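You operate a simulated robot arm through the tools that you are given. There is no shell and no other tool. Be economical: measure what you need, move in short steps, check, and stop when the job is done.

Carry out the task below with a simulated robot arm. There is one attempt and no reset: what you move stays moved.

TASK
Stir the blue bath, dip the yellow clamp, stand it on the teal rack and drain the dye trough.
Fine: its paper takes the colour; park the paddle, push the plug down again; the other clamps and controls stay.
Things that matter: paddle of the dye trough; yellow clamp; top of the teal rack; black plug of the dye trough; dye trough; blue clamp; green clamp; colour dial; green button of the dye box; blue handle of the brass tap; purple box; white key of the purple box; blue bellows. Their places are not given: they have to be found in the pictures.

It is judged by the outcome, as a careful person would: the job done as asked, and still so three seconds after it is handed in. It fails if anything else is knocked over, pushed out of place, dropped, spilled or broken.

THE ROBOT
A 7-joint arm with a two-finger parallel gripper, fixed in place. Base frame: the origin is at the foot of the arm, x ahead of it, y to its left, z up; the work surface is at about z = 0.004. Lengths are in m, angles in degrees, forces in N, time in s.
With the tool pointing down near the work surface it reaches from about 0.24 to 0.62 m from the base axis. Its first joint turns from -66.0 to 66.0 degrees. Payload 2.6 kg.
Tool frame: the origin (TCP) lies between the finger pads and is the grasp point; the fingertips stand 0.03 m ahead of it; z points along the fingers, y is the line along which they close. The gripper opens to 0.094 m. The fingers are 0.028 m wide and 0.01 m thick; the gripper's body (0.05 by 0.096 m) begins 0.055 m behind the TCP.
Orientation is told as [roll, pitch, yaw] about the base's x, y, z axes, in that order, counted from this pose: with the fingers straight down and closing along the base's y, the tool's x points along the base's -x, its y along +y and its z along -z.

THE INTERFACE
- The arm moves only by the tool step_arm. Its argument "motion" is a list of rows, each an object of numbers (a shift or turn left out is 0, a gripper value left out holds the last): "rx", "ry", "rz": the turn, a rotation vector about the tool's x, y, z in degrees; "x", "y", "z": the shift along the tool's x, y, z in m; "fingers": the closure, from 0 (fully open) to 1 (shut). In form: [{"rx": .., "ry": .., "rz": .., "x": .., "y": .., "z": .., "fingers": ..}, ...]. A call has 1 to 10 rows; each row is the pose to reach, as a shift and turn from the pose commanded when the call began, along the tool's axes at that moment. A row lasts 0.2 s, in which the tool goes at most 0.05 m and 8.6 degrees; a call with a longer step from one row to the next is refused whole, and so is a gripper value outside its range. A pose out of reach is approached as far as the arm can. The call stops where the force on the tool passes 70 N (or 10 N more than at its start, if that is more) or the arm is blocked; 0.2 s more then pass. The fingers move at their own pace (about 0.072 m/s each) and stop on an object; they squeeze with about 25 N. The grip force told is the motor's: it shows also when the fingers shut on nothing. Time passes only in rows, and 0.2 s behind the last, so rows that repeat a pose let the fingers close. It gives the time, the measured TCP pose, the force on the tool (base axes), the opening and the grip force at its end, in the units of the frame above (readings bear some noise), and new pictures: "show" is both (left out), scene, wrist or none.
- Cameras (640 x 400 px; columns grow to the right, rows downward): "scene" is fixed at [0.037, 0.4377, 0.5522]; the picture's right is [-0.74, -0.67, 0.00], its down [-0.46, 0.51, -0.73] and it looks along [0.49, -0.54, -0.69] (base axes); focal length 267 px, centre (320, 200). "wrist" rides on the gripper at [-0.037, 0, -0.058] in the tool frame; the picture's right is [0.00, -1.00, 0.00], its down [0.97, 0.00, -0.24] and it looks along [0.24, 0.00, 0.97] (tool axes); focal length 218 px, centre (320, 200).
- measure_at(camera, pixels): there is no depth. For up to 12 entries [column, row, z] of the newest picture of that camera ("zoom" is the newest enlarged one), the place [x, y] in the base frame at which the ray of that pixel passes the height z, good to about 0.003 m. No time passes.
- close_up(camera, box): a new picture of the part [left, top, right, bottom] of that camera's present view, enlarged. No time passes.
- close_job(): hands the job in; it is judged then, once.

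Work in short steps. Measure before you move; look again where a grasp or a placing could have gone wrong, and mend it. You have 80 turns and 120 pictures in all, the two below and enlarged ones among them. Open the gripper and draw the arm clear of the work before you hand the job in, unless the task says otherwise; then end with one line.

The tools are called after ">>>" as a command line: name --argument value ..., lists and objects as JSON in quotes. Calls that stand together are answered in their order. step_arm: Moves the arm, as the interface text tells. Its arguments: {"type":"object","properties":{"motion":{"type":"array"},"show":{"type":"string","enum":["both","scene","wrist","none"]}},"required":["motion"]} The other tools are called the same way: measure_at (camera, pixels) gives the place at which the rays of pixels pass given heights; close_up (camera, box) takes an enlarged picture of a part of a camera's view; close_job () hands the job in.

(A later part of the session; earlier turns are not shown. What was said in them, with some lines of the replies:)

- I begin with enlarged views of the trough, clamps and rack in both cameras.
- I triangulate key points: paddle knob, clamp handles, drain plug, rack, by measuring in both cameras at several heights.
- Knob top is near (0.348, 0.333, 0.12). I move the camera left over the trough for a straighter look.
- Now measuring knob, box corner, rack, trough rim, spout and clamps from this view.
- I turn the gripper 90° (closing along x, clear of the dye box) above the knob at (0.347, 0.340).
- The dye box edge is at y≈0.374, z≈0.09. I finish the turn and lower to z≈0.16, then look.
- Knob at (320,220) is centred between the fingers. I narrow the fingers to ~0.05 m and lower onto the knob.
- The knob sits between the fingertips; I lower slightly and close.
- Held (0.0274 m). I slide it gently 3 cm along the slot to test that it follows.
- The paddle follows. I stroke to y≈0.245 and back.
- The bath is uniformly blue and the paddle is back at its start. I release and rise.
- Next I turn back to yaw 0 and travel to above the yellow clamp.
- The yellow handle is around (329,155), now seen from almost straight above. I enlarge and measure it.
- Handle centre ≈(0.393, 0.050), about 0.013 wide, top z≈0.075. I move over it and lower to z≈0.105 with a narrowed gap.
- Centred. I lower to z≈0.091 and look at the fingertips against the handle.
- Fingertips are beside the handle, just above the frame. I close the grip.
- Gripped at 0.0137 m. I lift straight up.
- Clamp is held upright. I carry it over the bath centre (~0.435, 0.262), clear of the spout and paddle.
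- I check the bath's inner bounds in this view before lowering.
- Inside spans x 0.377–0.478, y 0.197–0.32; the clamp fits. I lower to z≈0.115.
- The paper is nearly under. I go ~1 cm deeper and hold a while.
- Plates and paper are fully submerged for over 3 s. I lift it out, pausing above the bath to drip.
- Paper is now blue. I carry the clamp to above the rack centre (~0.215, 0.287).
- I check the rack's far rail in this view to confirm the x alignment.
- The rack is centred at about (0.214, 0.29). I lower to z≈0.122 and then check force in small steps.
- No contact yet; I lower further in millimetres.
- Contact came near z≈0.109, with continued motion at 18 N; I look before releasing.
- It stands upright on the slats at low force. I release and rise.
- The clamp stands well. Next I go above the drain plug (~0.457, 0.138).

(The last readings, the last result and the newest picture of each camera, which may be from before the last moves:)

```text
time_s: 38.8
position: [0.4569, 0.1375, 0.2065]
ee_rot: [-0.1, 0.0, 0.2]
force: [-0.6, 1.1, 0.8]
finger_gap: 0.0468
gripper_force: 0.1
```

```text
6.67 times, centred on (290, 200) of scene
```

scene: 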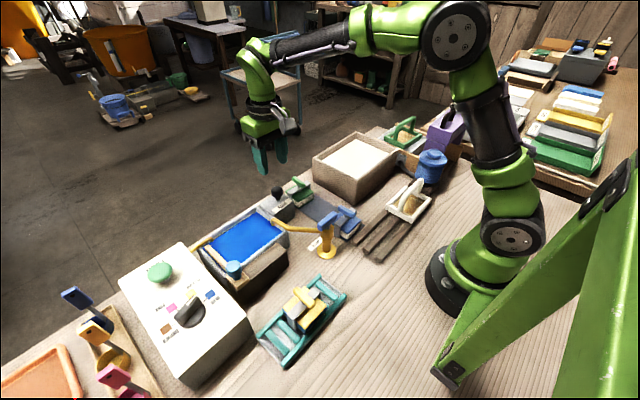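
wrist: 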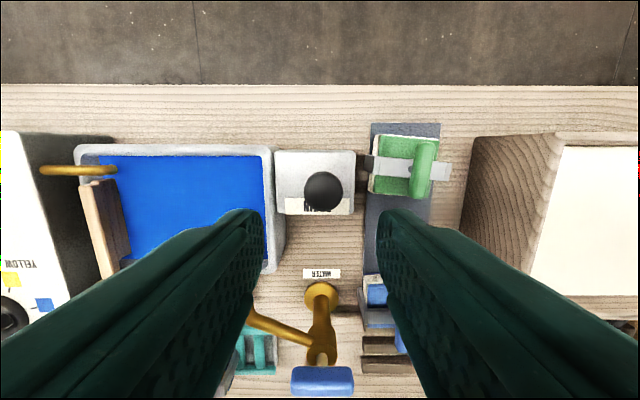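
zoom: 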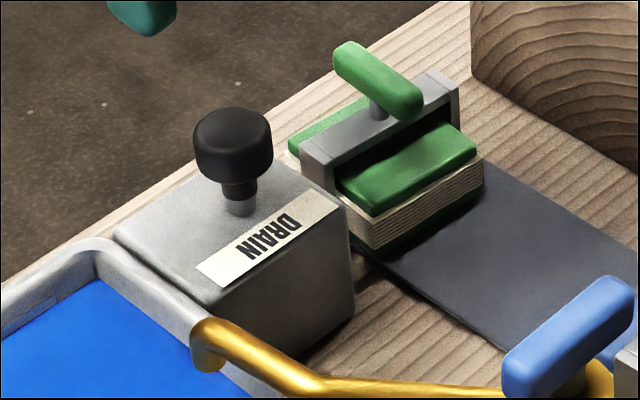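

Plug centre ≈(0.459, 0.136), knob about z 0.085–0.107. I lower around it and close.

>>> step_arm --motion '[{"x": -0.003, "y": -0.001, "z": 0.03}, {"x": -0.003, "y": -0.001, "z": 0.06}, {"x": -0.003, "y": -0.001, "z": 0.08}, {"x": -0.003, "y": -0.001, "z": 0.09}, {"x": -0.003, "y": -0.001, "z": 0.092}]' --show "wrist"

>>> close_up --camera "scene" --box '[250, 170, 330, 230]'

```text
time_s: 40.0
position: [0.46, 0.1378, 0.1123]
ee_rot: [0.0, 0.0, 0.1]
force: [0.7, -0.4, 0.0]
finger_gap: 0.0472
gripper_force: 0.0
```

wrist: 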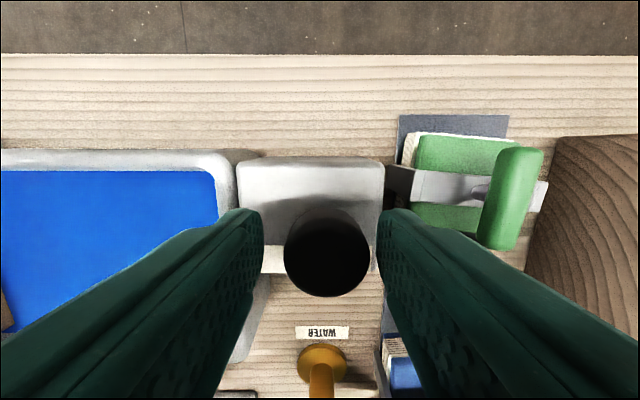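

```text
6.67 times, centred on (290, 200) of scene
```

zoom: 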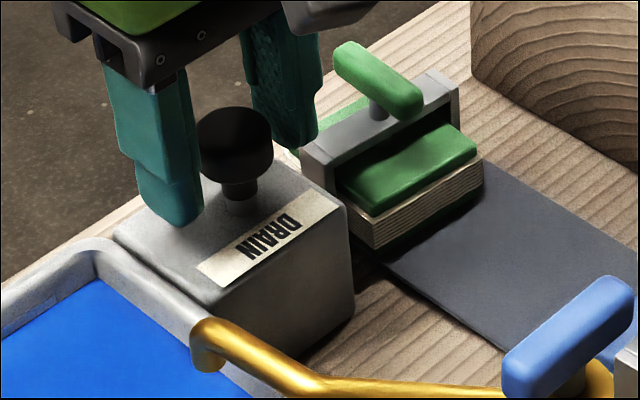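

Knob lies between the fingers, a touch right (col 326); I shift 2 mm and close.

>>> step_arm --motion '[{"y": -0.003}, {"y": -0.003, "fingers": 1}, {"y": -0.003, "fingers": 1}, {"y": -0.003, "fingers": 1}]' --show "none"

>>> close_up --camera "scene" --box '[250, 170, 330, 230]'

```text
time_s: 41.0
position: [0.4604, 0.1341, 0.1135]
ee_rot: [0.1, -0.1, 0.2]
force: [2.0, 4.6, -1.5]
finger_gap: 0.0295
gripper_force: 45.0
```

```text
6.67 times, centred on (290, 200) of scene
```

zoom: 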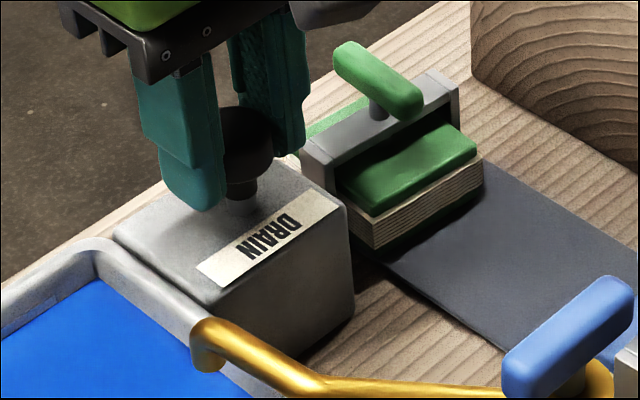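

Gripped (0.0295 m). I pull up 1 cm and look.

>>> step_arm --motion '[{"z": -0.004}, {"z": -0.008}, {"z": -0.012}, {"z": -0.012}]' --show "none"

>>> close_up --camera "scene" --box '[190, 165, 330, 275]'

```text
time_s: 42.0
position: [0.4603, 0.135, 0.1242]
ee_rot: [0.0, 0.1, 0.1]
force: [-5.3, 4.0, -1.7]
finger_gap: 0.0291
gripper_force: 45.3
```

```text
3.64 times, centred on (260, 220) of scene
```

zoom: 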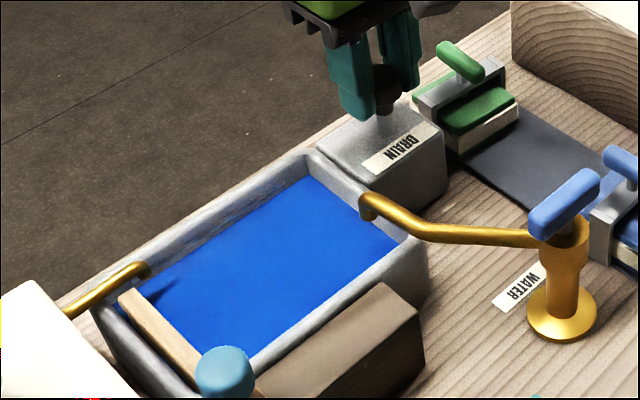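

The level seems to be dropping. I pull a bit higher and wait.

>>> step_arm --motion '[{"z": -0.004}, {"z": -0.008}, {"z": -0.008}, {"z": -0.008}, {"z": -0.008}, {"z": -0.008}, {"z": -0.008}, {"z": -0.008}, {"z": -0.008}, {"z": -0.008}]' --show "none"

>>> close_up --camera "scene" --box '[190, 165, 330, 275]'

```text
time_s: 44.2
position: [0.4609, 0.1347, 0.1329]
ee_rot: [0.0, 0.0, 0.2]
force: [-10.6, 0.8, -0.1]
finger_gap: 0.0296
gripper_force: 44.5
```

```text
3.64 times, centred on (260, 220) of scene
```

zoom: 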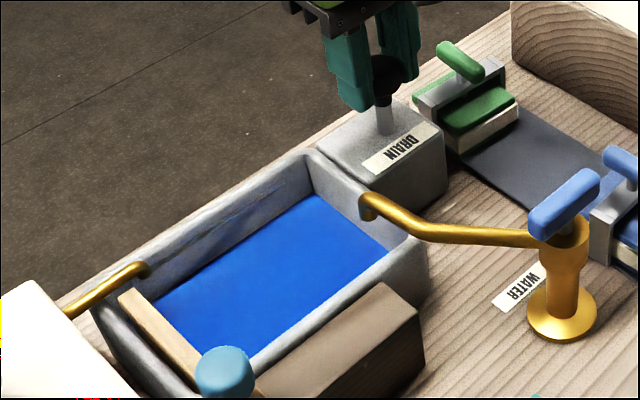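

It drains with the plug raised about 2 cm. I hold and wait.

>>> step_arm --motion '[{}, {}, {}, {}, {}, {}, {}, {}, {}, {}]' --show "none"

>>> step_arm --motion '[{}, {}, {}, {}, {}, {}, {}, {}, {}, {}]' --show "none"

>>> step_arm --motion '[{}, {}, {}, {}, {}, {}, {}, {}, {}, {}]' --show "none"

>>> close_up --camera "scene" --box '[190, 165, 330, 275]'

```text
time_s: 46.4
position: [0.4607, 0.1349, 0.1328]
ee_rot: [-0.1, 0.1, 0.2]
force: [-11.4, 0.6, -0.8]
finger_gap: 0.0293
gripper_force: 44.1
```

```text
time_s: 48.6
position: [0.4607, 0.135, 0.1333]
ee_rot: [0.0, 0.0, 0.2]
force: [-11.3, -0.9, -1.7]
finger_gap: 0.0295
gripper_force: 45.3
```

```text
time_s: 50.8
position: [0.4606, 0.1357, 0.1337]
ee_rot: [-0.1, -0.1, 0.2]
force: [-10.3, -0.1, -0.1]
finger_gap: 0.0295
gripper_force: 45.5
```

```text
3.64 times, centred on (260, 220) of scene
```

zoom: 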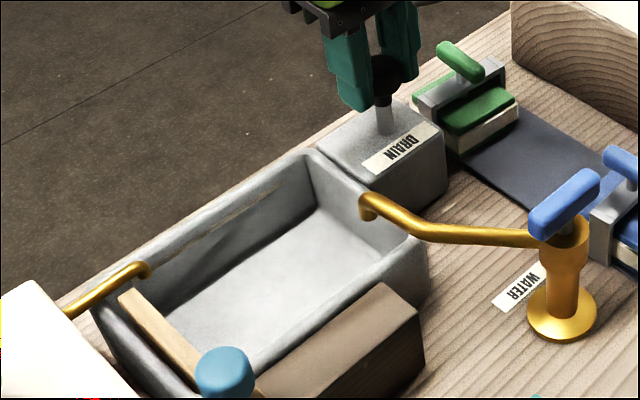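

The trough is empty. I push the plug down by the 2 cm it rose.

>>> step_arm --motion '[{}, {}, {}, {"z": 0.005}, {"z": 0.01}, {"z": 0.015}, {"z": 0.019}, {"z": 0.021}, {"z": 0.022}]' --show "none"

>>> close_up --camera "scene" --box '[190, 165, 330, 275]'

```text
time_s: 52.8
position: [0.4599, 0.1353, 0.1138]
ee_rot: [0.1, -0.1, 0.0]
force: [-17.8, -1.8, 22.7]
finger_gap: 0.0295
gripper_force: 44.5
```

```text
3.64 times, centred on (260, 220) of scene
```

zoom: 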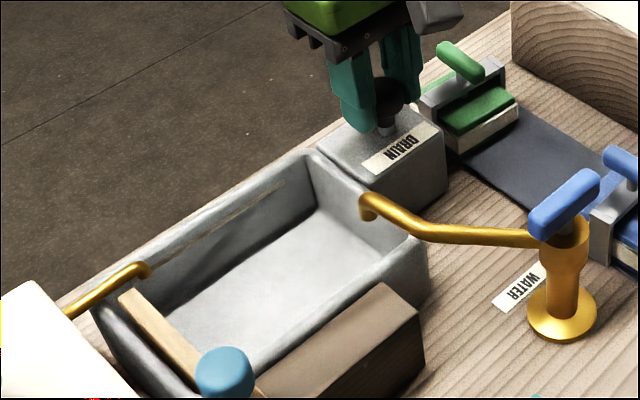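

Plug is at its stop (23 N upward). I release, rise and compare.

>>> step_arm --motion '[{"fingers": 0.5}, {"fingers": 0.5}, {"z": -0.02}, {"z": -0.06}, {"z": -0.1}, {"z": -0.14}]' --show "wrist"

>>> close_up --camera "scene" --box '[250, 170, 330, 230]'

```text
time_s: 54.2
position: [0.4618, 0.1337, 0.2537]
ee_rot: [0.0, -0.1, 0.2]
force: [0.1, -0.9, -0.1]
finger_gap: 0.0469
gripper_force: 0.2
```

wrist: 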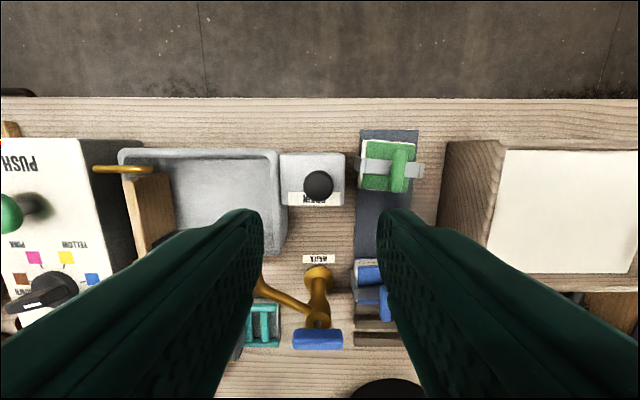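

```text
6.67 times, centred on (290, 200) of scene
```

zoom: 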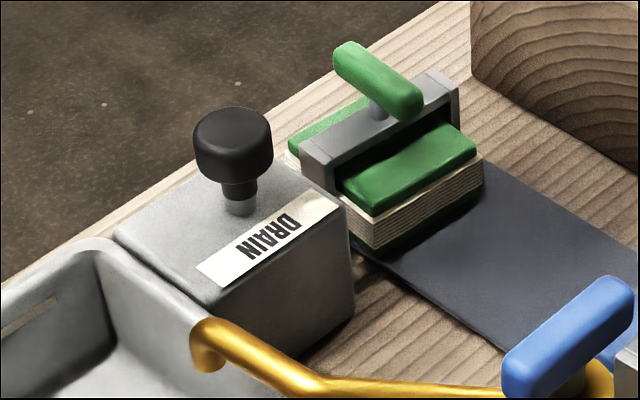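

The plug matches its original place. I open the gripper, draw the arm back, and check the paddle and everything else.

>>> step_arm --motion '[{"z": -0.03, "x": 0.03, "fingers": 0}, {"z": -0.03, "x": 0.06, "y": -0.01}, {"z": -0.03, "x": 0.09, "y": -0.03}, {"z": -0.03, "x": 0.12, "y": -0.04}]' --show "scene"

>>> close_up --camera "scene" --box '[180, 160, 380, 285]'

>>> close_up --camera "scene" --box '[40, 230, 360, 400]'

```text
time_s: 55.2
position: [0.3408, 0.0937, 0.2797]
ee_rot: [0.0, 0.0, 0.2]
force: [-0.6, 0.4, -1.2]
finger_gap: 0.0941
gripper_force: 0.1
```

scene: 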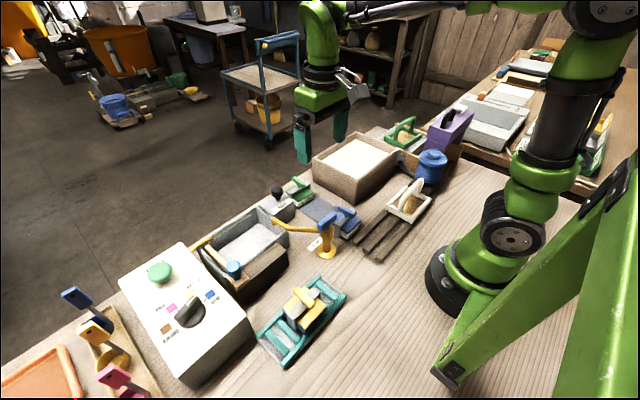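

```text
3.20 times, centred on (280, 222) of scene
```

zoom: 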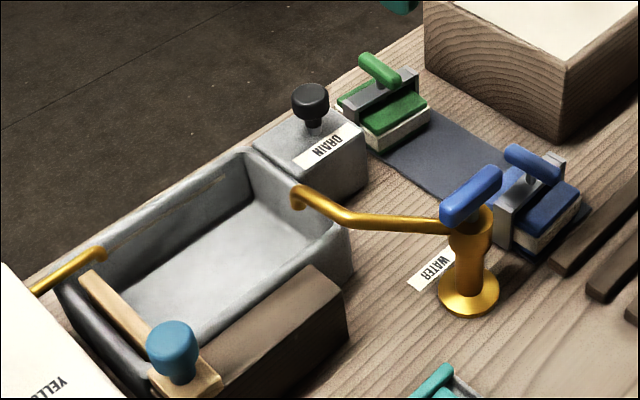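

```text
2.00 times, centred on (200, 315) of scene
```

zoom: 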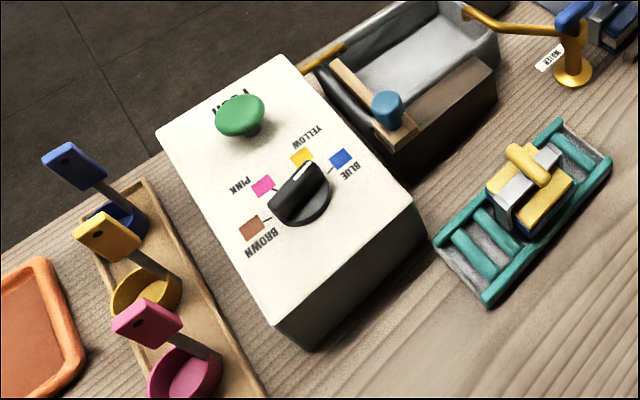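

The trough is empty, the plug is down and the paddle is parked. The yellow clamp stands on the rack with blue paper, and everything else is unchanged, so I hand the job in.

>>> close_job

```text
The job is handed in.
```

I stirred the blue bath, dipped the yellow clamp until its paper turned blue, stood it on the teal rack, drained the trough, parked the paddle, and pushed the plug back down; the other clamps and controls look unmoved in the last pictures.
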